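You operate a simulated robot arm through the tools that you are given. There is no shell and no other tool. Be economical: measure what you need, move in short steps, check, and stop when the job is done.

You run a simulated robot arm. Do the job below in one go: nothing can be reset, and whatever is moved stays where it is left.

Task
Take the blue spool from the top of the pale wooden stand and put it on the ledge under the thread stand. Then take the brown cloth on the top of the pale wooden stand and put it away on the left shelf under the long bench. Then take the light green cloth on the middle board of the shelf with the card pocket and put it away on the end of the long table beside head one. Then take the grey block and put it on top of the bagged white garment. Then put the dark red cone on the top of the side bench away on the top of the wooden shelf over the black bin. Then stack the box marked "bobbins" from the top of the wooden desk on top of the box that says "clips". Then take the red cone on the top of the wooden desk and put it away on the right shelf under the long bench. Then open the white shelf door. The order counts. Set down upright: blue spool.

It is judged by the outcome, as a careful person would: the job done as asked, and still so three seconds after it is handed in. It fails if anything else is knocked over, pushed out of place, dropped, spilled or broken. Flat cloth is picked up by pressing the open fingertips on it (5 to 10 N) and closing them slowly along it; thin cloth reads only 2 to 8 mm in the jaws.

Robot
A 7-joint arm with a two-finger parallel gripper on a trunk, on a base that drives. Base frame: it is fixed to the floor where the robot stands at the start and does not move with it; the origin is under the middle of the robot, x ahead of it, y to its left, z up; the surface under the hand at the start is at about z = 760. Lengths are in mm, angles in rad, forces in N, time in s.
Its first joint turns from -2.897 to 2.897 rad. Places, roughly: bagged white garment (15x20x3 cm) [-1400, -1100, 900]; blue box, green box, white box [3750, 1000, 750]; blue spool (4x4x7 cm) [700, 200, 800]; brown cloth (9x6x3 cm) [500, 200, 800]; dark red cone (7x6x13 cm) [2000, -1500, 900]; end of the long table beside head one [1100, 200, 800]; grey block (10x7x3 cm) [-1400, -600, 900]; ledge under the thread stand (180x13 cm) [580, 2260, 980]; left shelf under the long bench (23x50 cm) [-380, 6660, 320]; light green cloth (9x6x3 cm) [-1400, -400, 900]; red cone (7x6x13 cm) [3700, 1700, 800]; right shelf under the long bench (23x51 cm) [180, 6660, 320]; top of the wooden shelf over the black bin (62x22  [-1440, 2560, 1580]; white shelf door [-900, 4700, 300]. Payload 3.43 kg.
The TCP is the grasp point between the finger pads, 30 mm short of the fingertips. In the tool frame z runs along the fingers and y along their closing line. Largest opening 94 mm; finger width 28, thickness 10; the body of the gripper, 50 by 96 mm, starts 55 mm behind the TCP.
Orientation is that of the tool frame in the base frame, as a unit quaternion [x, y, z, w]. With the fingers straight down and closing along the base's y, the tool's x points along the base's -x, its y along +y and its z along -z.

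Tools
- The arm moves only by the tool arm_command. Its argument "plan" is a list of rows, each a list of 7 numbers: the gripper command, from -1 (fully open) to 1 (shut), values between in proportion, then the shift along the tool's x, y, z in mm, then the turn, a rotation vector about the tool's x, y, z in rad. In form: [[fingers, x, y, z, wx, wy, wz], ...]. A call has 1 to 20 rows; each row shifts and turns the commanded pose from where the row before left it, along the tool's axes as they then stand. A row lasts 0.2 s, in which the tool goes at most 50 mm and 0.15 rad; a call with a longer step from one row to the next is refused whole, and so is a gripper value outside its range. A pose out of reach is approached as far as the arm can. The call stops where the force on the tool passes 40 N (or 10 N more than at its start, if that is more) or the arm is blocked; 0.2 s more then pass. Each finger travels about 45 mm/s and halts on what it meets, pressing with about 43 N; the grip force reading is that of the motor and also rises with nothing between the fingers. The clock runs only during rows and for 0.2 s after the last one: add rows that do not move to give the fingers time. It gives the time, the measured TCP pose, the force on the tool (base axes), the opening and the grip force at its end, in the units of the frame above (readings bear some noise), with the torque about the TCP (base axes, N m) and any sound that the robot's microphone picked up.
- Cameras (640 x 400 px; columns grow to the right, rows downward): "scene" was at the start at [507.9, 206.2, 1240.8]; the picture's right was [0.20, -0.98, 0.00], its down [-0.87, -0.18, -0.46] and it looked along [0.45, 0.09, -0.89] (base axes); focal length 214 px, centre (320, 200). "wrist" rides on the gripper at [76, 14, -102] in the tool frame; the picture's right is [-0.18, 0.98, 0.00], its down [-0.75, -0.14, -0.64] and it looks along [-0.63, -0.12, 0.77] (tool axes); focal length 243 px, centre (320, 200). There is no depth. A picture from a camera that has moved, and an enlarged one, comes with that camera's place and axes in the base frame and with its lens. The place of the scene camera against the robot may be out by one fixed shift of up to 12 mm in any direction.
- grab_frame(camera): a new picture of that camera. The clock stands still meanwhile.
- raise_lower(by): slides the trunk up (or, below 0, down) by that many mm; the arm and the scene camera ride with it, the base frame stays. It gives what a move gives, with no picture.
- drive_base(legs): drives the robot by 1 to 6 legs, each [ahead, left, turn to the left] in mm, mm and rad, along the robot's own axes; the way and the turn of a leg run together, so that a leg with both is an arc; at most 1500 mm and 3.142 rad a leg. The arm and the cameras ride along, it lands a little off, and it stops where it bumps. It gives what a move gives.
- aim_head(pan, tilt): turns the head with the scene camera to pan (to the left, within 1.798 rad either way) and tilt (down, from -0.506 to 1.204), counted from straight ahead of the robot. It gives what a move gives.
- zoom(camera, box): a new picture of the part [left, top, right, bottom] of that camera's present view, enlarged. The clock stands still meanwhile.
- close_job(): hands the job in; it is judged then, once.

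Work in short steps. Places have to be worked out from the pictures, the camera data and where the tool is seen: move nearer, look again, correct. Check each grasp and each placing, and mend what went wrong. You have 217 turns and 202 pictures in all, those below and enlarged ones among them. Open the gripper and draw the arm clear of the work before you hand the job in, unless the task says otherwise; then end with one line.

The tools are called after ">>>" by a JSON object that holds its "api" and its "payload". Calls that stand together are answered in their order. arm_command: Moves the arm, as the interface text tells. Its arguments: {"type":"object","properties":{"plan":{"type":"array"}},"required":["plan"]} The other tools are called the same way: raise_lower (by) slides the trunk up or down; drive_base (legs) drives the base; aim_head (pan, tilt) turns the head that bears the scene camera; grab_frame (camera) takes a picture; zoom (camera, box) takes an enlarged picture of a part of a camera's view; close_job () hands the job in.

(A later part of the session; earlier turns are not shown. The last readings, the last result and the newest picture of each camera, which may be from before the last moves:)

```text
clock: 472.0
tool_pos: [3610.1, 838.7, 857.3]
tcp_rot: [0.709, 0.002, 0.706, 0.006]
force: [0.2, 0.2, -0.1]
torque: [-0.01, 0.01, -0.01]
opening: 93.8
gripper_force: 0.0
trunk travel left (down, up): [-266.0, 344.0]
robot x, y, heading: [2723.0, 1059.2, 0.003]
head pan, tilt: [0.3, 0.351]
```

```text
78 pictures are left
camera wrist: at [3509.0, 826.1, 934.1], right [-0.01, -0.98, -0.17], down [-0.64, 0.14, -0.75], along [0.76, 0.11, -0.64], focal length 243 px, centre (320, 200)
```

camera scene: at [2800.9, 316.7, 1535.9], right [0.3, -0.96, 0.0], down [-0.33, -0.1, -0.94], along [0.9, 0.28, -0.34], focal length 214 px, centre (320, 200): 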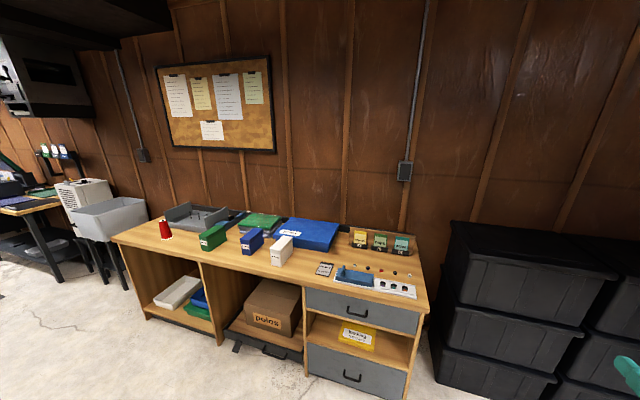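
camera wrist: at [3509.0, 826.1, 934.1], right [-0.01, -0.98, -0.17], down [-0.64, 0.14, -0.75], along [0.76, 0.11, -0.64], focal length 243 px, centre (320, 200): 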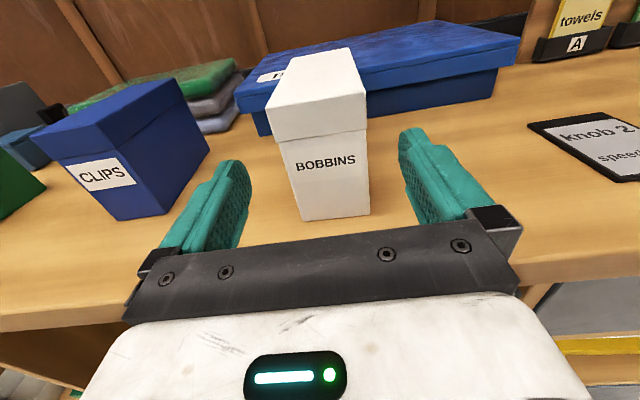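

Box is 131 mm long (centre x≈3710) and 88 mm high; blue "CLIPS" has front x≈3677, y 998–1050. I'll advance 83, close and lift.

>>> {"api": "drive_base", "payload": {"legs": [[83, 0, 0]]}}

>>> {"api": "arm_command", "payload": {"plan": [[-0.7, 0, 0, 0, 0, 0, 0], [-0.4, 0, 0, 0, 0, 0, 0], [-0.1, 0, 0, 0, 0, 0, 0], [0.2, 0, 0, 0, 0, 0, 0], [1, 0, 0, 0, 0, 0, 0], [1, 0, 0, 0, 0, 0, 0], [1, 5, 0, 0, 0, 0, 0], [1, 20, 0, 0, 0, 0, 0]]}}

>>> {"api": "grab_frame", "payload": {"camera": "wrist"}}

```text
clock: 473.1
tool_pos: [3693.2, 839.9, 857.5]
tcp_rot: [0.708, 0.0, 0.706, 0.006]
force: [-0.1, 0.6, 0.1]
torque: [0.0, 0.03, -0.05]
opening: 93.9
gripper_force: 0.1
trunk travel left (down, up): [-266.0, 344.0]
robot x, y, heading: [2803.1, 1059.4, 0.002]
head pan, tilt: [0.3, 0.351]
```

```text
clock: 474.9
tool_pos: [3694.9, 839.1, 880.9]
tcp_rot: [0.709, -0.001, 0.705, 0.007]
force: [1.1, -0.4, -3.5]
torque: [0.0, 0.09, -0.02]
opening: 66.6
gripper_force: 43.3
trunk travel left (down, up): [-266.0, 344.0]
robot x, y, heading: [2803.3, 1059.9, -0.002]
head pan, tilt: [0.3, 0.351]
```

```text
77 pictures are left
camera wrist: at [3593.2, 826.0, 958.4], right [-0.01, -0.98, -0.17], down [-0.65, 0.14, -0.75], along [0.76, 0.11, -0.64], focal length 243 px, centre (320, 200)
```

wrist: 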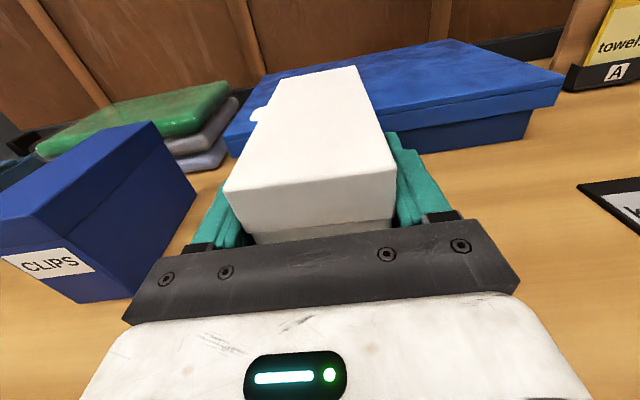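

Width reads 66 mm, so my earlier distances were about 18% short. Corrected: desk z≈778, box tops ≈ 882, blue front x≈3706, centre y≈1058. I'll raise, shift left 220 and forward 38, then check.

>>> {"api": "raise_lower", "payload": {"by": 125}}

>>> {"api": "drive_base", "payload": {"legs": [[0, 219, 0], [38, 0, 0]]}}

>>> {"api": "aim_head", "payload": {"pan": -0.1, "tilt": 0.5}}

>>> {"api": "grab_frame", "payload": {"camera": "wrist"}}

>>> {"api": "grab_frame", "payload": {"camera": "scene"}}

```text
clock: 476.4
tool_pos: [3693.7, 838.9, 1006.1]
tcp_rot: [0.709, 0.001, 0.705, 0.007]
force: [0.2, -1.3, -2.9]
torque: [0.02, 0.15, 0.02]
opening: 66.5
gripper_force: 42.8
trunk travel left (down, up): [-391.0, 219.0]
robot x, y, heading: [2804.8, 1066.7, -0.003]
head pan, tilt: [0.3, 0.351]
```

```text
clock: 478.6
tool_pos: [3731.8, 1058.9, 1008.0]
tcp_rot: [0.709, 0.0, 0.705, 0.008]
force: [0.3, -0.5, -3.8]
torque: [0.02, 0.13, 0.01]
opening: 66.2
gripper_force: 42.8
trunk travel left (down, up): [-391.0, 219.0]
robot x, y, heading: [2839.4, 1282.2, 0.001]
head pan, tilt: [0.3, 0.351]
```

```text
clock: 479.4
tool_pos: [3731.5, 1057.1, 1007.4]
tcp_rot: [0.709, 0.001, 0.705, 0.007]
force: [0.2, -0.3, -2.8]
torque: [0.01, 0.16, -0.02]
opening: 66.4
gripper_force: 42.9
trunk travel left (down, up): [-391.0, 219.0]
robot x, y, heading: [2842.5, 1283.7, 0.002]
head pan, tilt: [-0.099, 0.499]
```

```text
76 pictures are left
camera wrist: at [3630.9, 1044.8, 1083.7], right [-0.01, -0.98, -0.17], down [-0.64, 0.14, -0.75], along [0.76, 0.1, -0.64], focal length 243 px, centre (320, 200)
```

wrist: 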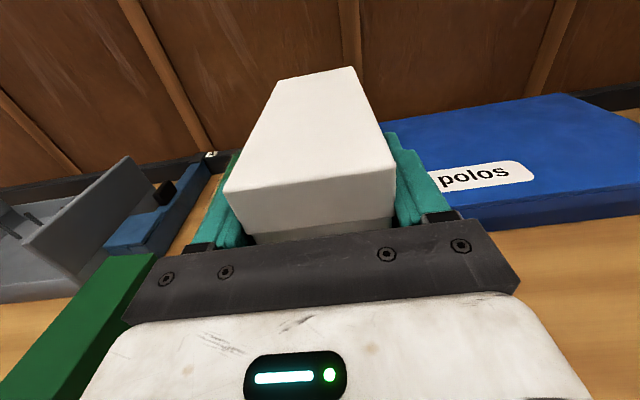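

```text
75 pictures are left
camera scene: at [3381.4, 1466.3, 1354.2], right [-0.1, -1.0, 0.0], down [-0.48, 0.05, -0.88], along [0.87, -0.09, -0.48], focal length 214 px, centre (320, 200)
```

scene: 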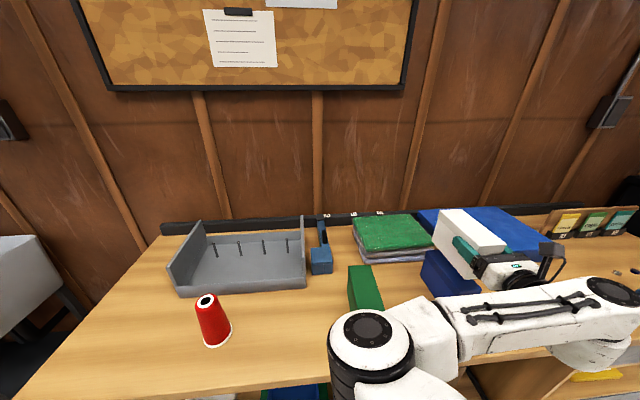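

Zooming on the held box and the blue one below to check alignment.

>>> {"api": "zoom", "payload": {"camera": "scene", "box": [390, 200, 550, 300]}}

```text
4.00 times, centred on (470, 250) of scene
camera zoom: at [3381.4, 1466.3, 1354.2], right [-0.1, -1.0, 0.0], down [-0.48, 0.05, -0.88], along [0.87, -0.09, -0.48], focal length 858 px, centre (-280, 0)
```

zoom: 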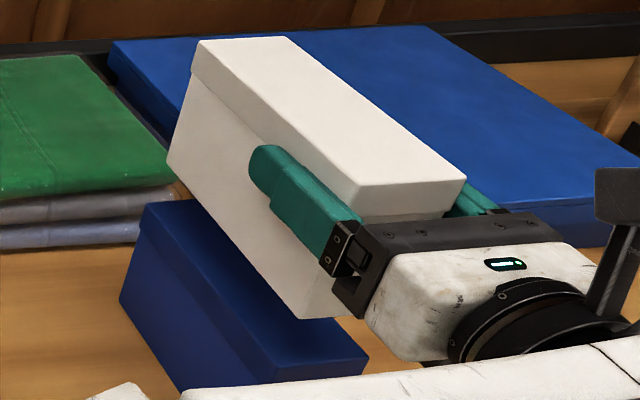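

Alignment is within about 3 mm. I'll lower the trunk 34 and then step down to contact.

>>> {"api": "raise_lower", "payload": {"by": -34}}

>>> {"api": "arm_command", "payload": {"plan": [[1, -4, -3, 0, 0, 0, 0], [1, -3, 0, 0, 0, 0, 0], [1, -3, 0, 0, 0, 0, 0], [1, 0, 0, 0, 0, 0, 0]]}}

>>> {"api": "zoom", "payload": {"camera": "scene", "box": [390, 200, 550, 300]}}

```text
clock: 480.2
tool_pos: [3731.5, 1058.3, 973.7]
tcp_rot: [0.709, 0.002, 0.705, 0.006]
force: [0.2, -0.4, -2.0]
torque: [-0.03, 0.16, 0.02]
opening: 66.3
gripper_force: 42.8
trunk travel left (down, up): [-357.0, 253.0]
robot x, y, heading: [2850.7, 1281.9, 0.002]
head pan, tilt: [-0.099, 0.499]
```

```text
clock: 481.2
tool_pos: [3732.0, 1059.6, 964.0]
tcp_rot: [0.708, 0.001, 0.706, 0.007]
force: [-1.0, -1.5, -0.9]
torque: [0.06, -0.14, -0.02]
opening: 66.0
gripper_force: 42.9
trunk travel left (down, up): [-357.0, 253.0]
robot x, y, heading: [2843.4, 1282.0, 0.001]
head pan, tilt: [-0.099, 0.499]
```

```text
4.00 times, centred on (470, 250) of scene
camera zoom: at [3381.2, 1466.2, 1320.3], right [-0.1, -0.99, 0.0], down [-0.48, 0.05, -0.88], along [0.87, -0.09, -0.48], focal length 858 px, centre (-280, 0)
```

zoom: 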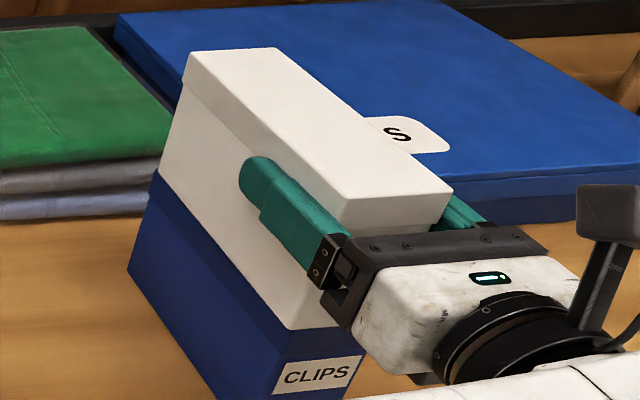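

Touching. A few mm more until it's firmly seated.

>>> {"api": "arm_command", "payload": {"plan": [[1, -2, 0, 0, 0, 0, 0], [1, -1, 0, 0, 0, 0, 0], [1, 0, 0, 0, 0, 0, 0]]}}

```text
clock: 482.0
tool_pos: [3731.5, 1060.9, 963.0]
tcp_rot: [0.707, 0.001, 0.707, 0.008]
force: [-1.4, -0.8, 19.3]
torque: [0.52, -0.27, -0.14]
opening: 66.2
gripper_force: 43.0
trunk travel left (down, up): [-357.0, 253.0]
robot x, y, heading: [2844.4, 1285.6, 0.003]
head pan, tilt: [-0.099, 0.499]
```

Seated at 19 N. I'll ease off, open to about 80 mm and back straight out.

>>> {"api": "arm_command", "payload": {"plan": [[1, 2, 0, 0, 0, 0, 0], [-0.45, 0, 0, 0, 0, 0, 0], [-0.6, 0, 0, 0, 0, 0, 0], [-0.7, 0, 0, 0, 0, 0, 0], [-0.7, 0, 0, 0, 0, 0, 0]]}}

>>> {"api": "drive_base", "payload": {"legs": [[-250, 0, 0]]}}

>>> {"api": "grab_frame", "payload": {"camera": "wrist"}}

```text
clock: 483.2
tool_pos: [3732.1, 1061.1, 962.0]
tcp_rot: [0.709, 0.001, 0.705, 0.006]
force: [0.3, 0.6, 0.6]
torque: [0.01, -0.01, 0.01]
opening: 80.0
gripper_force: 0.0
trunk travel left (down, up): [-357.0, 253.0]
robot x, y, heading: [2847.5, 1285.6, 0.001]
head pan, tilt: [-0.099, 0.499]
```

```text
clock: 485.0
tool_pos: [3480.7, 1058.3, 962.5]
tcp_rot: [0.708, 0.0, 0.706, 0.007]
force: [0.9, -0.5, -1.5]
torque: [-0.02, 0.01, -0.01]
opening: 80.0
gripper_force: 0.1
trunk travel left (down, up): [-357.0, 253.0]
robot x, y, heading: [2593.1, 1282.6, -0.001]
head pan, tilt: [-0.099, 0.499]
```

```text
72 pictures are left
camera wrist: at [3380.1, 1046.2, 1038.8], right [-0.01, -0.98, -0.17], down [-0.64, 0.14, -0.75], along [0.76, 0.1, -0.64], focal length 243 px, centre (320, 200)
```

wrist: 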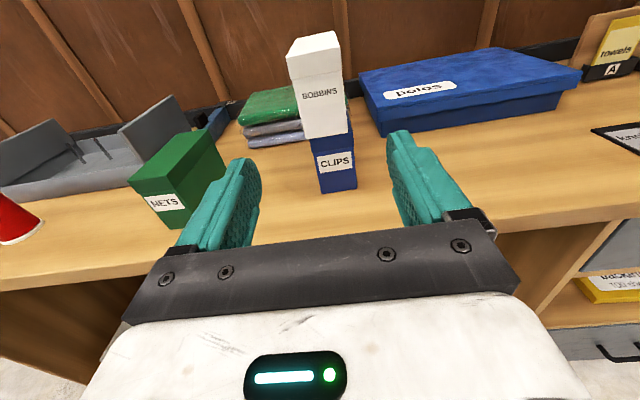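

"BOBBINS" is squarely on "CLIPS". Next is the red cone near (3715, 1700): I'll slide left 640 and look.

>>> {"api": "drive_base", "payload": {"legs": [[0, 645, 0]]}}

>>> {"api": "raise_lower", "payload": {"by": -60}}

>>> {"api": "grab_frame", "payload": {"camera": "wrist"}}

```text
clock: 488.6
tool_pos: [3482.3, 1704.9, 962.5]
tcp_rot: [0.709, 0.002, 0.705, 0.007]
force: [-0.4, 0.3, -0.2]
torque: [-0.02, -0.02, 0.0]
opening: 79.9
gripper_force: 0.0
trunk travel left (down, up): [-357.0, 253.0]
robot x, y, heading: [2592.7, 1922.9, -0.001]
head pan, tilt: [-0.099, 0.499]
```

```text
clock: 489.6
tool_pos: [3481.6, 1703.5, 902.6]
tcp_rot: [0.709, 0.001, 0.705, 0.008]
force: [-0.4, 0.7, -0.4]
torque: [0.0, 0.05, 0.0]
opening: 80.0
gripper_force: 0.1
trunk travel left (down, up): [-297.0, 313.0]
robot x, y, heading: [2592.1, 1923.2, 0.001]
head pan, tilt: [-0.099, 0.499]
```

```text
71 pictures are left
camera wrist: at [3381.1, 1691.4, 978.9], right [-0.01, -0.98, -0.17], down [-0.64, 0.14, -0.75], along [0.76, 0.1, -0.64], focal length 243 px, centre (320, 200)
```

wrist: 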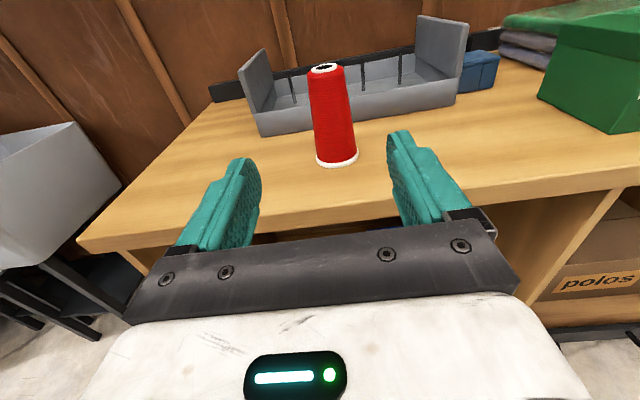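

Cone base at about (3721, 1693). I'll align, open, lower to z≈841 and advance partway.

>>> {"api": "arm_command", "payload": {"plan": [[-1, 0, 10, 0, 0, 0, 0], [-1, 0, 0, 0, 0, 0, 0]]}}

>>> {"api": "raise_lower", "payload": {"by": -62}}

>>> {"api": "drive_base", "payload": {"legs": [[155, 0, 0]]}}

>>> {"api": "grab_frame", "payload": {"camera": "wrist"}}

```text
clock: 490.2
tool_pos: [3482.5, 1694.2, 902.2]
tcp_rot: [0.708, 0.001, 0.706, 0.006]
force: [0.0, 0.3, 0.4]
torque: [-0.02, 0.0, 0.02]
opening: 94.1
gripper_force: 0.0
trunk travel left (down, up): [-297.0, 313.0]
robot x, y, heading: [2593.2, 1922.7, -0.002]
head pan, tilt: [-0.099, 0.499]
```

```text
clock: 491.2
tool_pos: [3482.8, 1694.6, 840.0]
tcp_rot: [0.709, 0.002, 0.706, 0.006]
force: [-0.3, 0.6, 0.5]
torque: [0.0, 0.01, -0.02]
opening: 93.9
gripper_force: 0.0
trunk travel left (down, up): [-235.0, 375.0]
robot x, y, heading: [2593.3, 1926.5, 0.002]
head pan, tilt: [-0.099, 0.499]
```

```text
clock: 492.6
tool_pos: [3638.1, 1694.3, 841.7]
tcp_rot: [0.709, 0.0, 0.705, 0.008]
force: [0.5, 0.2, 0.3]
torque: [-0.01, 0.02, -0.01]
opening: 94.2
gripper_force: 0.1
trunk travel left (down, up): [-235.0, 375.0]
robot x, y, heading: [2752.0, 1924.9, 0.007]
head pan, tilt: [-0.099, 0.499]
```

```text
70 pictures are left
camera wrist: at [3536.6, 1681.6, 916.9], right [-0.01, -0.98, -0.17], down [-0.64, 0.14, -0.75], along [0.76, 0.1, -0.64], focal length 243 px, centre (320, 200)
```

wrist: 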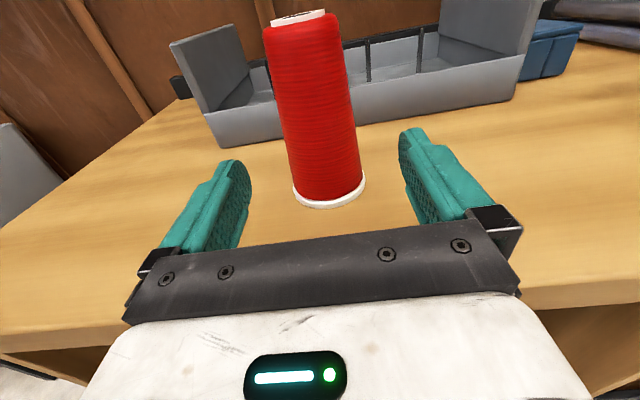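

Aligned; advance 79 mm, close and lift a little.

>>> {"api": "drive_base", "payload": {"legs": [[79, 0, 0]]}}

>>> {"api": "arm_command", "payload": {"plan": [[-0.7, 0, 0, 0, 0, 0, 0], [-0.4, 0, 0, 0, 0, 0, 0], [-0.1, 0, 0, 0, 0, 0, 0], [0.2, 0, 0, 0, 0, 0, 0], [1, 0, 0, 0, 0, 0, 0], [1, 0, 0, 0, 0, 0, 0], [1, 5, 0, 0, 0, 0, 0], [1, 20, 0, 0, 0, 0, 0]]}}

>>> {"api": "raise_lower", "payload": {"by": 200}}

>>> {"api": "drive_base", "payload": {"legs": [[-400, 0, 0]]}}

>>> {"api": "aim_head", "payload": {"pan": 1.2, "tilt": 0.25}}

>>> {"api": "grab_frame", "payload": {"camera": "scene"}}

>>> {"api": "grab_frame", "payload": {"camera": "wrist"}}

```text
clock: 493.7
tool_pos: [3717.3, 1695.5, 839.7]
tcp_rot: [0.709, 0.001, 0.706, 0.006]
force: [0.1, 0.4, -0.2]
torque: [0.03, 0.02, 0.0]
opening: 93.8
gripper_force: 0.2
trunk travel left (down, up): [-235.0, 375.0]
robot x, y, heading: [2830.7, 1925.3, -0.0]
head pan, tilt: [-0.099, 0.499]
```

```text
clock: 495.5
tool_pos: [3716.4, 1695.2, 864.8]
tcp_rot: [0.709, 0.001, 0.705, 0.006]
force: [-0.2, 0.4, -2.1]
torque: [0.01, -0.02, -0.01]
opening: 60.7
gripper_force: 43.3
trunk travel left (down, up): [-235.0, 375.0]
robot x, y, heading: [2825.6, 1925.3, -0.001]
head pan, tilt: [-0.099, 0.499]
```

```text
clock: 497.7
tool_pos: [3717.4, 1694.0, 1064.9]
tcp_rot: [0.709, 0.001, 0.706, 0.006]
force: [0.1, -0.3, -2.2]
torque: [-0.01, -0.01, 0.0]
opening: 60.9
gripper_force: 43.3
trunk travel left (down, up): [-435.0, 175.0]
robot x, y, heading: [2830.0, 1925.7, -0.001]
head pan, tilt: [-0.099, 0.499]
```

```text
clock: 500.2
tool_pos: [3317.7, 1699.8, 1063.9]
tcp_rot: [0.709, 0.003, 0.705, 0.005]
force: [0.1, 0.5, -1.6]
torque: [-0.04, 0.03, -0.03]
opening: 60.8
gripper_force: 43.6
trunk travel left (down, up): [-435.0, 175.0]
robot x, y, heading: [2429.4, 1922.2, 0.007]
head pan, tilt: [-0.099, 0.499]
```

```text
clock: 501.6
tool_pos: [3316.0, 1699.0, 1065.1]
tcp_rot: [0.709, 0.004, 0.706, 0.003]
force: [0.5, 0.7, -1.3]
torque: [0.03, -0.01, 0.0]
opening: 60.5
gripper_force: 43.2
trunk travel left (down, up): [-435.0, 175.0]
robot x, y, heading: [2426.7, 1921.0, 0.011]
head pan, tilt: [1.201, 0.25]
```

```text
69 pictures are left
camera scene: at [2905.1, 2207.7, 1421.3], right [0.93, -0.36, 0.0], down [-0.09, -0.23, -0.97], along [0.34, 0.91, -0.25], focal length 214 px, centre (320, 200)
```

scene: 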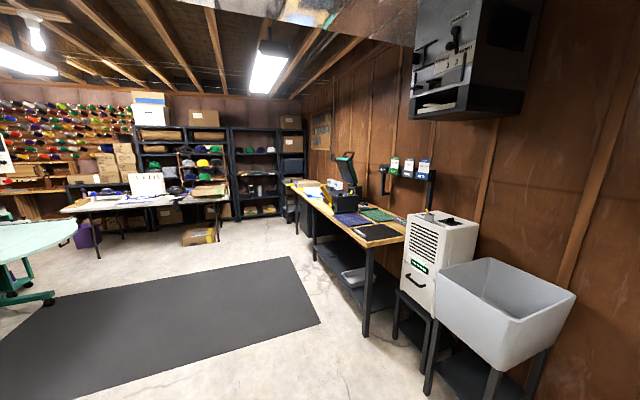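

```text
68 pictures are left
camera wrist: at [3215.8, 1685.5, 1141.7], right [0.0, -0.98, -0.17], down [-0.65, 0.13, -0.75], along [0.76, 0.11, -0.64], focal length 243 px, centre (320, 200)
```

wrist: 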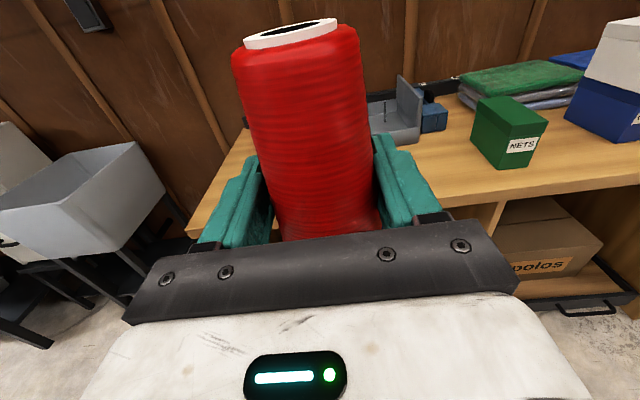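

Red cone held. The far side of the room is open: I'll go up past the machine's end, then turn to face -x and look along the passage toward the bench.

>>> {"api": "drive_base", "payload": {"legs": [[0, 0, 1.56], [1500, 0, 0], [600, 0, 0], [0, 0, 1.57], [0, -880, 0]]}}

>>> {"api": "aim_head", "payload": {"pan": -0.25, "tilt": 0.35}}

>>> {"api": "grab_frame", "payload": {"camera": "scene"}}

```text
clock: 523.9
tool_pos: [1570.5, 5144.9, 1066.5]
tcp_rot: [0.003, 0.708, 0.01, -0.706]
force: [-0.4, -0.6, -1.1]
torque: [0.02, 0.0, 0.01]
opening: 59.7
gripper_force: 42.8
trunk travel left (down, up): [-435.0, 175.0]
robot x, y, heading: [2454.9, 4901.2, 3.127]
head pan, tilt: [1.201, 0.25]
```

```text
clock: 525.5
tool_pos: [1567.0, 5141.8, 1065.6]
tcp_rot: [0.004, 0.709, 0.013, -0.705]
force: [-0.2, -0.5, -1.5]
torque: [-0.01, -0.03, 0.01]
opening: 59.7
gripper_force: 42.7
trunk travel left (down, up): [-435.0, 175.0]
robot x, y, heading: [2450.4, 4899.6, 3.13]
head pan, tilt: [-0.25, 0.351]
```

```text
67 pictures are left
camera scene: at [1925.5, 4741.4, 1415.0], right [0.26, 0.97, -0.01], down [0.33, -0.09, -0.94], along [-0.91, 0.24, -0.34], focal length 214 px, centre (320, 200)
```

scene: 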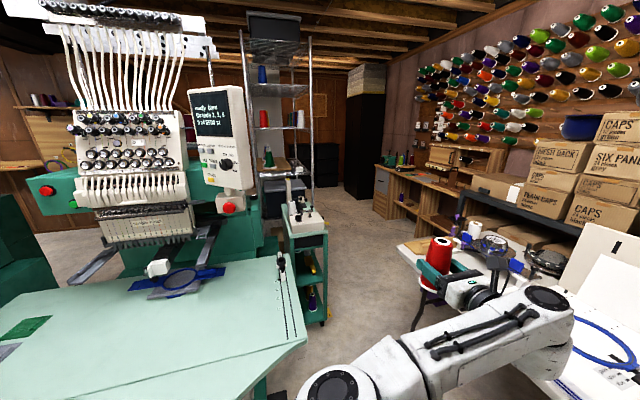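

The passage is pinched between the pale table, green cart and white table, so I won't risk it. I'll return by the proven route via the corridor and left aisle.

>>> {"api": "drive_base", "payload": {"legs": [[-450, 0, 0.012], [0, 1500, 0], [0, 1500, 0], [0, 1500, 0], [0, 480, 0]]}}

>>> {"api": "drive_base", "payload": {"legs": [[650, 0, 0], [0, 820, 0]]}}

```text
clock: 551.6
tool_pos: [1910.6, 187.5, 1064.1]
tcp_rot: [0.01, 0.71, 0.021, -0.704]
force: [0.3, 0.7, -1.2]
torque: [0.01, -0.02, 0.01]
opening: 57.8
gripper_force: 43.1
trunk travel left (down, up): [-435.0, 175.0]
robot x, y, heading: [2792.1, -71.4, 3.11]
head pan, tilt: [-0.25, 0.351]
```

```text
clock: 559.3
tool_pos: [1237.6, -632.4, 1064.4]
tcp_rot: [0.006, 0.709, 0.017, -0.705]
force: [0.2, -0.6, -1.1]
torque: [0.02, -0.03, -0.02]
opening: 57.1
gripper_force: 43.2
trunk travel left (down, up): [-435.0, 175.0]
robot x, y, heading: [2116.6, -880.5, 3.115]
head pan, tilt: [-0.25, 0.351]
```

The jaw opening is creeping down, so I'll check whether the cone is slipping.

>>> {"api": "grab_frame", "payload": {"camera": "wrist"}}

```text
66 pictures are left
camera wrist: at [1341.1, -624.5, 1141.2], right [0.03, 0.98, -0.17], down [0.64, -0.15, -0.75], along [-0.77, -0.08, -0.64], focal length 243 px, centre (320, 200)
```

wrist: 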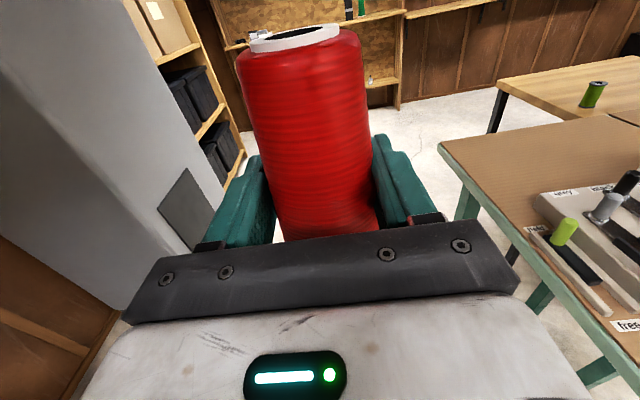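

Slip is only a few mm. I'll continue down the corridor and up the aisle.

>>> {"api": "drive_base", "payload": {"legs": [[0, 0, 0.026], [1500, 0, 0], [830, 0, 0], [0, -1500, 0], [0, -1500, 0], [0, -1500, 0]]}}

```text
clock: 592.2
tool_pos: [-1071.7, 3863.7, 1063.9]
tcp_rot: [0.007, 0.71, 0.018, -0.704]
force: [-0.3, 0.6, -2.0]
torque: [-0.02, -0.01, -0.02]
opening: 55.9
gripper_force: 43.1
trunk travel left (down, up): [-435.0, 175.0]
robot x, y, heading: [-187.5, 3614.3, 3.114]
head pan, tilt: [-0.25, 0.351]
```

Next: up to y≈4265, forward past the cabinet, up to y≈5735, then back behind the rack.

>>> {"api": "drive_base", "payload": {"legs": [[0, 0, 0.026], [0, -650, 0], [1340, 0, 0]]}}

>>> {"api": "drive_base", "payload": {"legs": [[0, -1470, 0], [-400, 0, 0]]}}

```text
clock: 602.6
tool_pos: [-2426.7, 4501.5, 1064.6]
tcp_rot: [-0.002, 0.71, 0.009, -0.705]
force: [-0.1, -0.2, -1.4]
torque: [-0.01, -0.01, 0.01]
opening: 55.7
gripper_force: 43.3
trunk travel left (down, up): [-435.0, 175.0]
robot x, y, heading: [-1537.8, 4272.3, 3.14]
head pan, tilt: [-0.25, 0.351]
```

```text
clock: 611.9
tool_pos: [-1999.2, 5969.0, 1064.8]
tcp_rot: [0.005, 0.71, 0.017, -0.704]
force: [0.0, -0.3, -1.0]
torque: [-0.03, 0.01, 0.01]
opening: 55.7
gripper_force: 43.0
trunk travel left (down, up): [-435.0, 175.0]
robot x, y, heading: [-1116.6, 5722.9, 3.119]
head pan, tilt: [-0.25, 0.351]
```

I'll continue back to x≈0, then swing the tool to the robot's right and turn the base as before.

>>> {"api": "drive_base", "payload": {"legs": [[-1100, 0, 0.02]]}}

>>> {"api": "arm_command", "payload": {"plan": [[1, 0, 0, -40, 0, 0, 0], [1, 0, 0, -45, 0, 0, 0], [1, 0, 15, -45, 0, 0, 0], [1, 0, 15, -45, 0, 0, 0], [1, 0, 15, -45, 0, 0, 0], [1, 0, 15, -45, 0, 0, 0], [1, 0, 15, -35, 0, 0, 0], [1, 0, 15, 0, -0.14, 0, 0], [1, 0, 0, 0, -0.14, 0, 0], [1, 0, 0, 0, -0.14, 0, 0], [1, 0, 0, 0, -0.14, 0, 0], [1, 0, 0, 0, -0.14, 0, 0], [1, 0, 0, 0, -0.14, 0, 0], [1, 0, 0, 0, -0.14, 0, 0]]}}

>>> {"api": "grab_frame", "payload": {"camera": "wrist"}}

```text
clock: 617.6
tool_pos: [-905.0, 5938.1, 1063.5]
tcp_rot: [-0.003, 0.71, 0.008, -0.705]
force: [0.6, 0.1, -1.0]
torque: [-0.01, 0.0, 0.01]
opening: 55.7
gripper_force: 43.1
trunk travel left (down, up): [-435.0, 175.0]
robot x, y, heading: [-15.7, 5706.5, 3.139]
head pan, tilt: [-0.25, 0.351]
```

```text
clock: 620.6
tool_pos: [-631.0, 6050.3, 1057.7]
tcp_rot: [-0.33, -0.622, -0.341, 0.623]
force: [0.3, -0.5, -1.8]
torque: [-0.03, 0.01, 0.02]
opening: 55.4
gripper_force: 43.6
out of reach, approached as far as the arm can: row 9, 10, 11, 14
trunk travel left (down, up): [-435.0, 175.0]
robot x, y, heading: [-15.8, 5707.0, 3.136]
head pan, tilt: [-0.25, 0.351]
```

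```text
65 pictures are left
camera wrist: at [-563.2, 5970.5, 1132.7], right [0.82, 0.54, -0.17], down [0.24, -0.6, -0.76], along [-0.51, 0.59, -0.63], focal length 243 px, centre (320, 200)
```

wrist: 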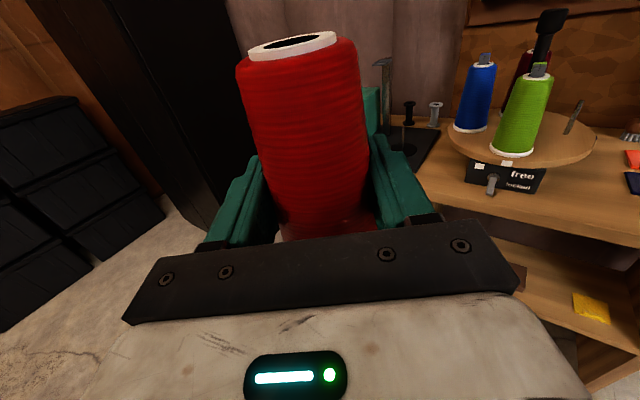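

Cone is upright and the tool is yawed 57° right. I'll turn the base right 0.57, back away along +x and look at the right shelf.

>>> {"api": "arm_command", "payload": {"plan": [[1, 0, 0, -30, 0, 0, 0], [1, 0, 0, -30, 0, 0, 0]]}}

>>> {"api": "drive_base", "payload": {"legs": [[0, 0, -0.57], [-200, -130, 0]]}}

>>> {"api": "aim_head", "payload": {"pan": -1.2, "tilt": 0.75}}

>>> {"api": "grab_frame", "payload": {"camera": "scene"}}

>>> {"api": "grab_frame", "payload": {"camera": "wrist"}}

```text
clock: 621.2
tool_pos: [-622.9, 6038.2, 1030.5]
tcp_rot: [-0.329, -0.622, -0.342, 0.623]
force: [0.1, -0.7, -2.0]
torque: [-0.01, -0.03, 0.02]
opening: 55.7
gripper_force: 43.1
out of reach, approached as far as the arm can: row 1, 2
trunk travel left (down, up): [-435.0, 175.0]
robot x, y, heading: [-12.9, 5708.6, 3.137]
head pan, tilt: [-0.25, 0.351]
```

```text
clock: 624.5
tool_pos: [-110.1, 6315.5, 1030.8]
tcp_rot: [0.491, 0.505, 0.502, -0.502]
force: [-0.9, -0.4, -1.7]
torque: [0.01, 0.02, 0.0]
opening: 55.4
gripper_force: 42.7
trunk travel left (down, up): [-435.0, 175.0]
robot x, y, heading: [218.2, 5711.9, 2.57]
head pan, tilt: [-0.25, 0.351]
```

```text
clock: 625.7
tool_pos: [-110.0, 6314.4, 1030.4]
tcp_rot: [0.491, 0.504, 0.503, -0.502]
force: [-0.2, 0.4, -1.3]
torque: [-0.05, 0.05, 0.01]
opening: 55.7
gripper_force: 43.1
trunk travel left (down, up): [-435.0, 175.0]
robot x, y, heading: [223.1, 5716.2, 2.572]
head pan, tilt: [-1.201, 0.75]
```

```text
64 pictures are left
camera scene: at [-233.8, 5865.6, 1376.3], right [0.98, -0.2, 0.0], down [-0.13, -0.67, -0.73], along [0.14, 0.72, -0.68], focal length 214 px, centre (320, 200)
```

scene: 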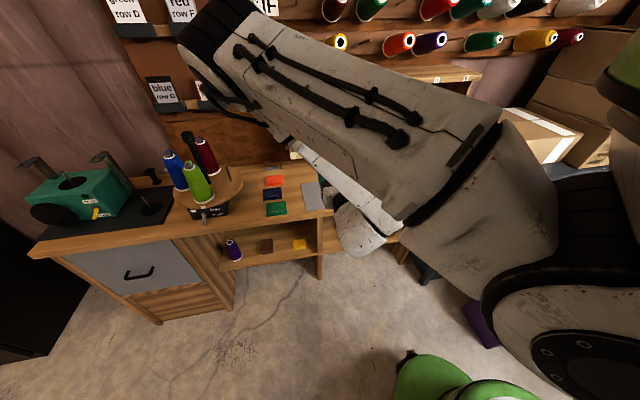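

```text
63 pictures are left
camera wrist: at [-94.3, 6211.3, 1106.1], right [0.99, 0.01, -0.17], down [-0.12, -0.64, -0.76], along [-0.12, 0.77, -0.63], focal length 243 px, centre (320, 200)
```

wrist: 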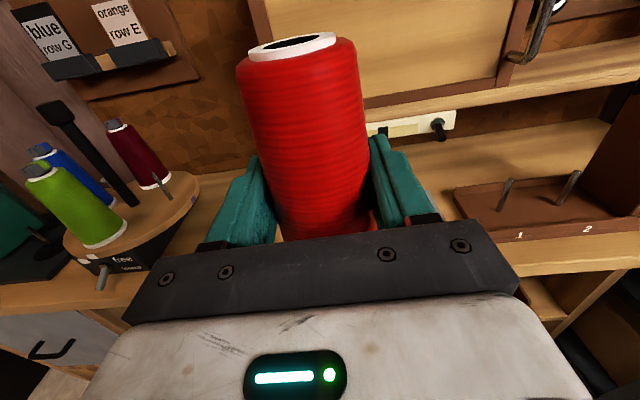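

I need more clearance from the bench edge before lowering, so I'll back 70 mm away from it and lower the trunk.

>>> {"api": "drive_base", "payload": {"legs": [[-40, 62, 0]]}}

>>> {"api": "raise_lower", "payload": {"by": -400}}

>>> {"api": "grab_frame", "payload": {"camera": "scene"}}

>>> {"api": "grab_frame", "payload": {"camera": "wrist"}}

```text
clock: 626.8
tool_pos: [-109.7, 6240.1, 1030.6]
tcp_rot: [0.491, 0.505, 0.503, -0.502]
force: [-0.1, 0.3, -2.0]
torque: [0.01, 0.0, -0.01]
opening: 55.4
gripper_force: 42.4
trunk travel left (down, up): [-435.0, 175.0]
robot x, y, heading: [224.3, 5637.3, 2.569]
head pan, tilt: [-1.201, 0.75]
```

```text
clock: 630.6
tool_pos: [-109.0, 6239.3, 630.6]
tcp_rot: [0.491, 0.504, 0.503, -0.501]
force: [0.9, 0.1, -2.3]
torque: [0.03, -0.03, -0.01]
opening: 55.7
gripper_force: 42.9
trunk travel left (down, up): [-35.0, 575.0]
robot x, y, heading: [223.2, 5635.8, 2.569]
head pan, tilt: [-1.201, 0.75]
```

```text
62 pictures are left
camera scene: at [-233.7, 5791.4, 976.3], right [0.98, -0.2, 0.0], down [-0.14, -0.67, -0.73], along [0.15, 0.72, -0.68], focal length 214 px, centre (320, 200)
```

scene: 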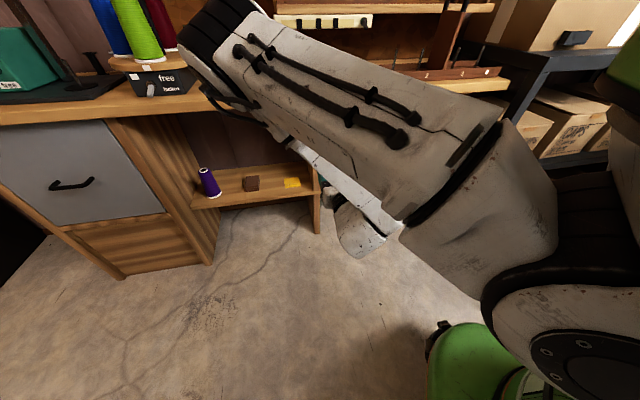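

```text
61 pictures are left
camera wrist: at [-94.1, 6137.0, 706.1], right [0.99, 0.01, -0.17], down [-0.12, -0.64, -0.76], along [-0.12, 0.77, -0.63], focal length 243 px, centre (320, 200)
```

wrist: 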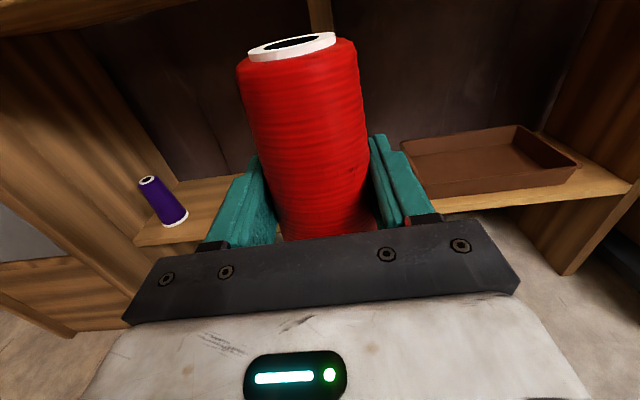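

The right shelf has a tray at x≈85–370; the free space left of it, between divider (≈-75) and tray, centres on x≈5. I'll lower to z≈440 in front of the bench.

>>> {"api": "raise_lower", "payload": {"by": -34}}

>>> {"api": "arm_command", "payload": {"plan": [[1, -39, 0, 0, 0, 0, 0], [1, -39, 0, 0, 0, 0, 0], [1, -39, 0, 0, 0, 0, 0], [1, -39, 0, 0, 0, 0, 0]]}}

>>> {"api": "grab_frame", "payload": {"camera": "scene"}}

>>> {"api": "grab_frame", "payload": {"camera": "wrist"}}

```text
clock: 631.4
tool_pos: [-109.6, 6241.5, 596.7]
tcp_rot: [0.491, 0.505, 0.503, -0.502]
force: [-0.1, 0.1, -2.0]
torque: [0.0, 0.03, 0.01]
opening: 55.3
gripper_force: 43.3
trunk travel left (down, up): [-1.0, 609.0]
robot x, y, heading: [226.0, 5638.1, 2.571]
head pan, tilt: [-1.201, 0.75]
```

```text
clock: 632.4
tool_pos: [-108.9, 6243.4, 440.9]
tcp_rot: [0.49, 0.505, 0.503, -0.502]
force: [-0.6, -0.6, -2.4]
torque: [0.0, 0.03, 0.01]
opening: 55.6
gripper_force: 43.0
trunk travel left (down, up): [-1.0, 609.0]
robot x, y, heading: [223.2, 5636.9, 2.57]
head pan, tilt: [-1.201, 0.75]
```

```text
60 pictures are left
camera scene: at [-233.6, 5791.5, 942.4], right [0.98, -0.2, 0.0], down [-0.14, -0.67, -0.73], along [0.15, 0.72, -0.68], focal length 214 px, centre (320, 200)
```

scene: 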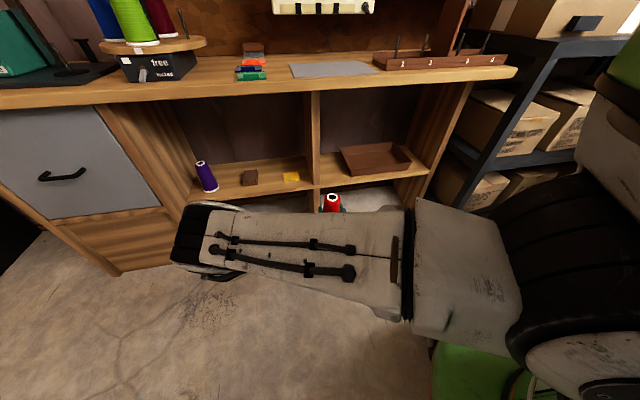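

```text
59 pictures are left
camera wrist: at [-92.1, 6138.6, 515.9], right [0.99, 0.01, -0.17], down [-0.12, -0.64, -0.76], along [-0.12, 0.77, -0.63], focal length 243 px, centre (320, 200)
```

wrist: 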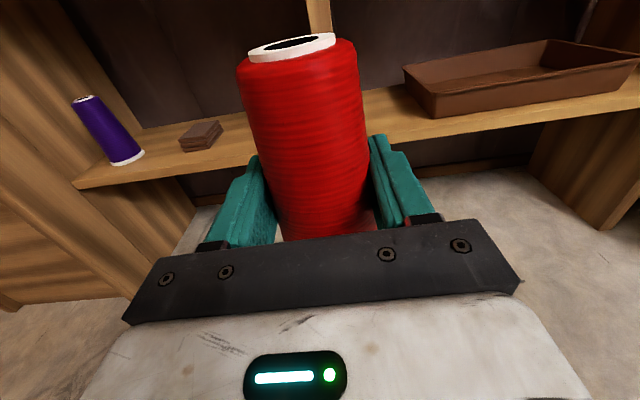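

Free gap is x≈-85…70, so I'll aim at x≈-5. Extend the arm 120, then slide the base in partway.

>>> {"api": "arm_command", "payload": {"plan": [[1, 0, 0, 40, 0, 0, 0], [1, 0, 0, 40, 0, 0, 0], [1, 0, 0, 40, 0, 0, 0]]}}

>>> {"api": "drive_base", "payload": {"legs": [[-20, -165, 0]]}}

>>> {"api": "grab_frame", "payload": {"camera": "scene"}}

>>> {"api": "grab_frame", "payload": {"camera": "wrist"}}

```text
clock: 633.2
tool_pos: [-108.5, 6363.2, 443.0]
tcp_rot: [0.491, 0.505, 0.503, -0.501]
force: [-0.4, -0.3, -2.3]
torque: [0.0, 0.0, 0.05]
opening: 55.4
gripper_force: 42.9
trunk travel left (down, up): [-1.0, 609.0]
robot x, y, heading: [223.8, 5635.4, 2.575]
head pan, tilt: [-1.201, 0.75]
```

```text
clock: 634.6
tool_pos: [0.4, 6492.0, 443.0]
tcp_rot: [0.492, 0.503, 0.504, -0.5]
force: [0.4, -0.6, -1.6]
torque: [0.02, 0.0, -0.02]
opening: 55.5
gripper_force: 43.1
trunk travel left (down, up): [-1.0, 609.0]
robot x, y, heading: [331.5, 5766.0, 2.566]
head pan, tilt: [-1.201, 0.75]
```

```text
58 pictures are left
camera scene: at [-127.3, 5920.3, 942.3], right [0.98, -0.2, 0.0], down [-0.14, -0.67, -0.73], along [0.15, 0.72, -0.68], focal length 214 px, centre (320, 200)
```

scene: 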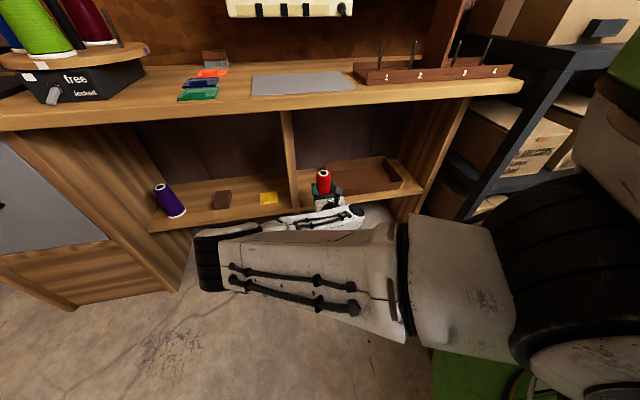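

```text
57 pictures are left
camera wrist: at [15.0, 6388.4, 518.0], right [0.99, 0.01, -0.17], down [-0.12, -0.64, -0.76], along [-0.12, 0.77, -0.63], focal length 243 px, centre (320, 200)
```

wrist: 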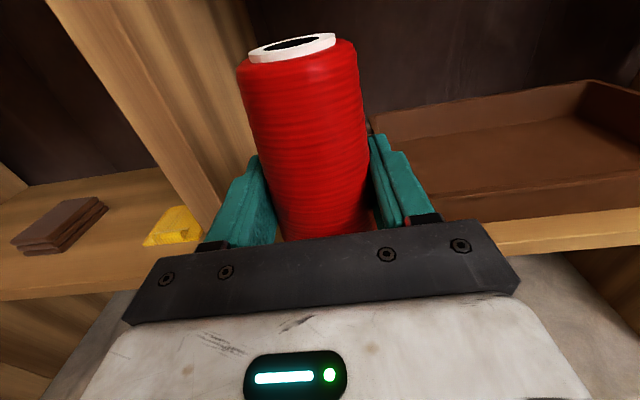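

Gap centred on x≈2. I'll extend the arm the remaining 108 mm.

>>> {"api": "arm_command", "payload": {"plan": [[1, 0, 0, 36, 0, 0, 0], [1, 0, 0, 36, 0, 0, 0], [1, 0, 0, 36, 0, 0, 0], [1, 0, 0, 0, 0, 0, 0]]}}

>>> {"api": "grab_frame", "payload": {"camera": "wrist"}}

```text
clock: 635.6
tool_pos: [-2.1, 6600.1, 444.4]
tcp_rot: [0.491, 0.504, 0.504, -0.501]
force: [1.4, -0.2, -0.9]
torque: [-0.02, -0.03, -0.01]
opening: 55.8
gripper_force: 43.2
trunk travel left (down, up): [-1.0, 609.0]
robot x, y, heading: [330.7, 5765.3, 2.564]
head pan, tilt: [-1.201, 0.75]
```

```text
56 pictures are left
camera wrist: at [14.6, 6496.6, 519.3], right [0.99, 0.01, -0.17], down [-0.12, -0.64, -0.76], along [-0.12, 0.77, -0.63], focal length 243 px, centre (320, 200)
```

wrist: 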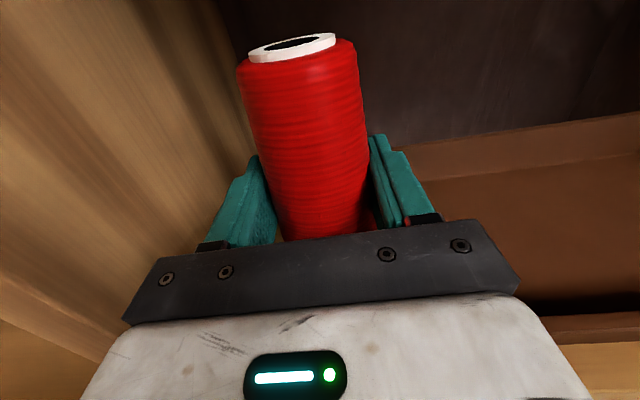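

Clear on both sides. Lower toward the shelf in decreasing steps.

>>> {"api": "arm_command", "payload": {"plan": [[1, -25, 0, 0, 0, 0, 0], [1, -12, 0, 0, 0, 0, 0], [1, -3, 0, 0, 0, 0, 0], [1, -3, 0, 0, 0, 0, 0], [1, 0, 0, 0, 0, 0, 0]]}}

```text
clock: 636.8
tool_pos: [-1.1, 6599.1, 399.5]
tcp_rot: [0.492, 0.503, 0.504, -0.501]
force: [0.0, 0.4, -1.1]
torque: [-0.02, -0.03, 0.01]
opening: 55.5
gripper_force: 43.0
trunk travel left (down, up): [-1.0, 609.0]
robot x, y, heading: [327.8, 5761.0, 2.572]
head pan, tilt: [-1.201, 0.75]
```

>>> {"api": "arm_command", "payload": {"plan": [[1, -3, 0, 0, 0, 0, 0], [1, -2, 0, 0, 0, 0, 0], [1, -2, 0, 0, 0, 0, 0], [1, -2, 0, 0, 0, 0, 0], [1, 0, 0, 0, 0, 0, 0]]}}

```text
clock: 638.0
tool_pos: [-1.0, 6600.2, 391.4]
tcp_rot: [0.491, 0.504, 0.504, -0.501]
force: [-0.8, 0.0, -1.7]
torque: [-0.01, 0.02, 0.03]
opening: 55.4
gripper_force: 43.2
trunk travel left (down, up): [-1.0, 609.0]
robot x, y, heading: [327.9, 5765.6, 2.567]
head pan, tilt: [-1.201, 0.75]
```

Still free at 391; continuing down in 2 mm steps.

>>> {"api": "arm_command", "payload": {"plan": [[1, -2, 0, 0, 0, 0, 0], [1, -2, 0, 0, 0, 0, 0], [1, -2, 0, 0, 0, 0, 0], [1, -2, 0, 0, 0, 0, 0], [1, 0, 0, 0, 0, 0, 0]]}}

```text
clock: 639.2
tool_pos: [0.3, 6601.2, 386.6]
tcp_rot: [0.491, 0.502, 0.504, -0.502]
force: [2.9, -8.5, 28.8]
torque: [-1.16, 0.11, 0.15]
opening: 55.4
gripper_force: 42.7
trunk travel left (down, up): [-1.0, 609.0]
robot x, y, heading: [326.5, 5761.1, 2.566]
head pan, tilt: [-1.201, 0.75]
```

Contact at 387. I'll ease 2 mm, open to 66 mm and check.

>>> {"api": "arm_command", "payload": {"plan": [[1, 2, 0, 0, 0, 0, 0], [-0.2, 0, 0, 0, 0, 0, 0], [-0.3, 0, 0, 0, 0, 0, 0], [-0.42, 0, 0, 0, 0, 0, 0], [-0.42, 0, 0, 0, 0, 0, 0]]}}

>>> {"api": "grab_frame", "payload": {"camera": "wrist"}}

```text
clock: 640.4
tool_pos: [0.2, 6600.3, 385.3]
tcp_rot: [0.492, 0.503, 0.505, -0.5]
force: [0.3, -0.1, 1.0]
torque: [0.01, -0.01, -0.01]
opening: 66.7
gripper_force: 0.1
trunk travel left (down, up): [-1.0, 609.0]
robot x, y, heading: [332.0, 5765.6, 2.565]
head pan, tilt: [-1.201, 0.75]
```

```text
55 pictures are left
camera wrist: at [15.0, 6496.8, 460.9], right [0.99, 0.01, -0.17], down [-0.12, -0.64, -0.76], along [-0.12, 0.77, -0.63], focal length 243 px, centre (320, 200)
```

wrist: 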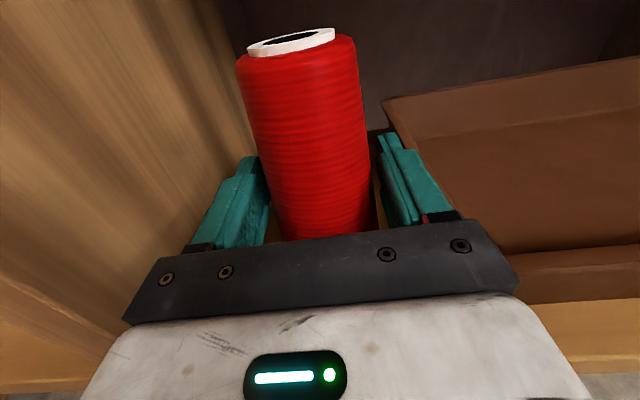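

The left finger is close to the cone; I'll nudge 4 mm left to centre, then withdraw straight back.

>>> {"api": "arm_command", "payload": {"plan": [[-0.45, 0, -4, 0, 0, 0, 0], [-0.45, 0, 0, 0, 0, 0, 0], [-0.45, 0, 0, -20, 0, 0, 0], [-0.45, 0, 0, -35, 0, 0, 0], [-0.45, 0, 0, -40, 0, 0, 0], [-0.45, 0, 0, -40, 0, 0, 0]]}}

>>> {"api": "grab_frame", "payload": {"camera": "wrist"}}

```text
clock: 641.8
tool_pos: [-2.7, 6464.8, 385.1]
tcp_rot: [0.492, 0.504, 0.504, -0.501]
force: [0.4, -0.3, -0.8]
torque: [-0.01, 0.03, 0.0]
opening: 68.1
gripper_force: 0.0
trunk travel left (down, up): [-1.0, 609.0]
robot x, y, heading: [330.9, 5764.8, 2.566]
head pan, tilt: [-1.201, 0.75]
```

```text
54 pictures are left
camera wrist: at [13.0, 6361.5, 460.1], right [0.99, 0.01, -0.17], down [-0.13, -0.64, -0.76], along [-0.12, 0.77, -0.63], focal length 243 px, centre (320, 200)
```

wrist: 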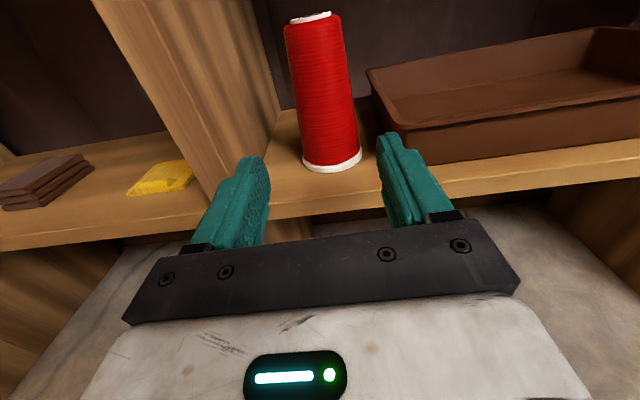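

The red cone stands on the right shelf. Last: the white cabinet door. I'll withdraw from under the bench, raise, and retrace to the aisle.

>>> {"api": "drive_base", "payload": {"legs": [[-71, 109, 0]]}}

>>> {"api": "arm_command", "payload": {"plan": [[-0.45, 0, 0, -40, 0, 0, 0], [-0.45, 0, 0, -40, 0, 0, 0], [-0.45, 30, 0, -20, 0, 0, 0], [-0.45, 45, 0, 0, 0, 0, 0], [-0.45, 45, 0, 0, 0, 0, 0], [-0.45, 45, 0, 0, 0, 0, 0]]}}

>>> {"api": "raise_lower", "payload": {"by": 400}}

>>> {"api": "drive_base", "payload": {"legs": [[60, -90, 0], [0, 0, 0.575]]}}

```text
clock: 643.1
tool_pos: [-1.9, 6334.1, 384.2]
tcp_rot: [0.492, 0.503, 0.504, -0.501]
force: [0.6, 0.2, 0.2]
torque: [-0.03, 0.0, 0.0]
opening: 68.3
gripper_force: 0.0
trunk travel left (down, up): [-1.0, 609.0]
robot x, y, heading: [328.1, 5632.4, 2.564]
head pan, tilt: [-1.201, 0.75]
```

```text
clock: 644.5
tool_pos: [-1.5, 6231.4, 549.3]
tcp_rot: [0.493, 0.503, 0.504, -0.5]
force: [-0.8, -0.1, 0.2]
torque: [0.01, 0.02, 0.03]
opening: 68.1
gripper_force: 0.1
trunk travel left (down, up): [-1.0, 609.0]
robot x, y, heading: [328.7, 5634.4, 2.565]
head pan, tilt: [-1.201, 0.75]
```

```text
clock: 648.3
tool_pos: [-2.3, 6232.1, 947.6]
tcp_rot: [0.492, 0.503, 0.505, -0.5]
force: [0.1, 0.3, -0.8]
torque: [0.0, 0.01, 0.03]
opening: 68.3
gripper_force: 0.1
trunk travel left (down, up): [-401.0, 209.0]
robot x, y, heading: [334.0, 5633.0, 2.567]
head pan, tilt: [-1.201, 0.75]
```

```text
clock: 651.1
tool_pos: [-274.6, 6064.5, 948.9]
tcp_rot: [-0.331, -0.622, -0.342, 0.622]
force: [0.3, 1.0, -0.4]
torque: [0.03, -0.03, 0.03]
opening: 68.3
gripper_force: 0.0
trunk travel left (down, up): [-401.0, 209.0]
robot x, y, heading: [328.9, 5741.3, 3.139]
head pan, tilt: [-1.201, 0.75]
```

Now forward past the rack and cabinet, around, and back into the aisle.

>>> {"api": "drive_base", "payload": {"legs": [[1400, 0, 0], [460, 0, 0], [0, 1460, 0]]}}

>>> {"api": "drive_base", "payload": {"legs": [[-930, 0, 0], [0, 680, 0], [0, 0, -1.57]]}}

>>> {"api": "arm_command", "payload": {"plan": [[-0.45, 0, 0, 0, 0.14, 0, 0], [-0.45, 0, 0, 0, 0.14, 0, 0], [-0.45, 0, 0, 0, 0.14, 0, 0], [-0.45, 0, 0, 0, 0.14, 0, 0], [-0.45, 0, 0, 0, 0.14, 0, 0], [-0.45, 0, 0, 0, 0.14, 0, 0], [-0.45, 0, 0, 0, 0.14, 0, 0], [-0.45, 0, 0, 40, 0, 0, 0], [-0.45, 0, 0, 40, 0, 0, 0], [-0.45, 0, 0, 40, 0, 0, 0], [-0.45, 0, 0, 40, 0, 0, 0]]}}

>>> {"api": "aim_head", "payload": {"pan": 0.1, "tilt": 0.6}}

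>>> {"api": "grab_frame", "payload": {"camera": "scene"}}

```text
clock: 667.2
tool_pos: [-2139.9, 4620.9, 948.2]
tcp_rot: [-0.332, -0.62, -0.346, 0.621]
force: [0.1, -0.2, -0.6]
torque: [-0.01, -0.01, -0.01]
opening: 68.0
gripper_force: 0.0
trunk travel left (down, up): [-401.0, 209.0]
robot x, y, heading: [-1537.2, 4291.9, 3.131]
head pan, tilt: [-1.201, 0.75]
```

```text
clock: 679.3
tool_pos: [-279.2, 4206.7, 948.4]
tcp_rot: [0.673, 0.206, 0.682, -0.198]
force: [-0.4, 0.0, 0.4]
torque: [-0.06, 0.0, -0.01]
opening: 68.2
gripper_force: 0.0
trunk travel left (down, up): [-401.0, 209.0]
robot x, y, heading: [-603.6, 3601.0, 1.569]
head pan, tilt: [-1.201, 0.75]
```

```text
clock: 681.7
tool_pos: [-277.5, 4367.3, 948.2]
tcp_rot: [0.5, 0.503, 0.505, -0.491]
force: [-0.2, 0.3, 0.2]
torque: [-0.02, 0.01, -0.02]
opening: 68.0
gripper_force: 0.1
trunk travel left (down, up): [-401.0, 209.0]
robot x, y, heading: [-601.9, 3600.4, 1.564]
head pan, tilt: [-1.201, 0.75]
```

```text
clock: 683.2
tool_pos: [-278.6, 4367.8, 948.6]
tcp_rot: [0.501, 0.502, 0.505, -0.492]
force: [0.0, 0.0, -0.3]
torque: [0.01, -0.02, -0.03]
opening: 68.2
gripper_force: 0.0
trunk travel left (down, up): [-401.0, 209.0]
robot x, y, heading: [-603.8, 3601.5, 1.57]
head pan, tilt: [0.099, 0.6]
```

```text
53 pictures are left
camera scene: at [-801.8, 4132.3, 1355.2], right [1.0, 0.1, 0.0], down [0.05, -0.56, -0.82], along [-0.08, 0.82, -0.57], focal length 214 px, centre (320, 200)
```

scene: 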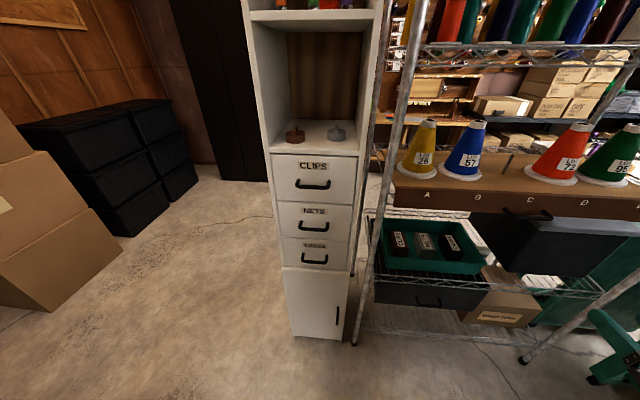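

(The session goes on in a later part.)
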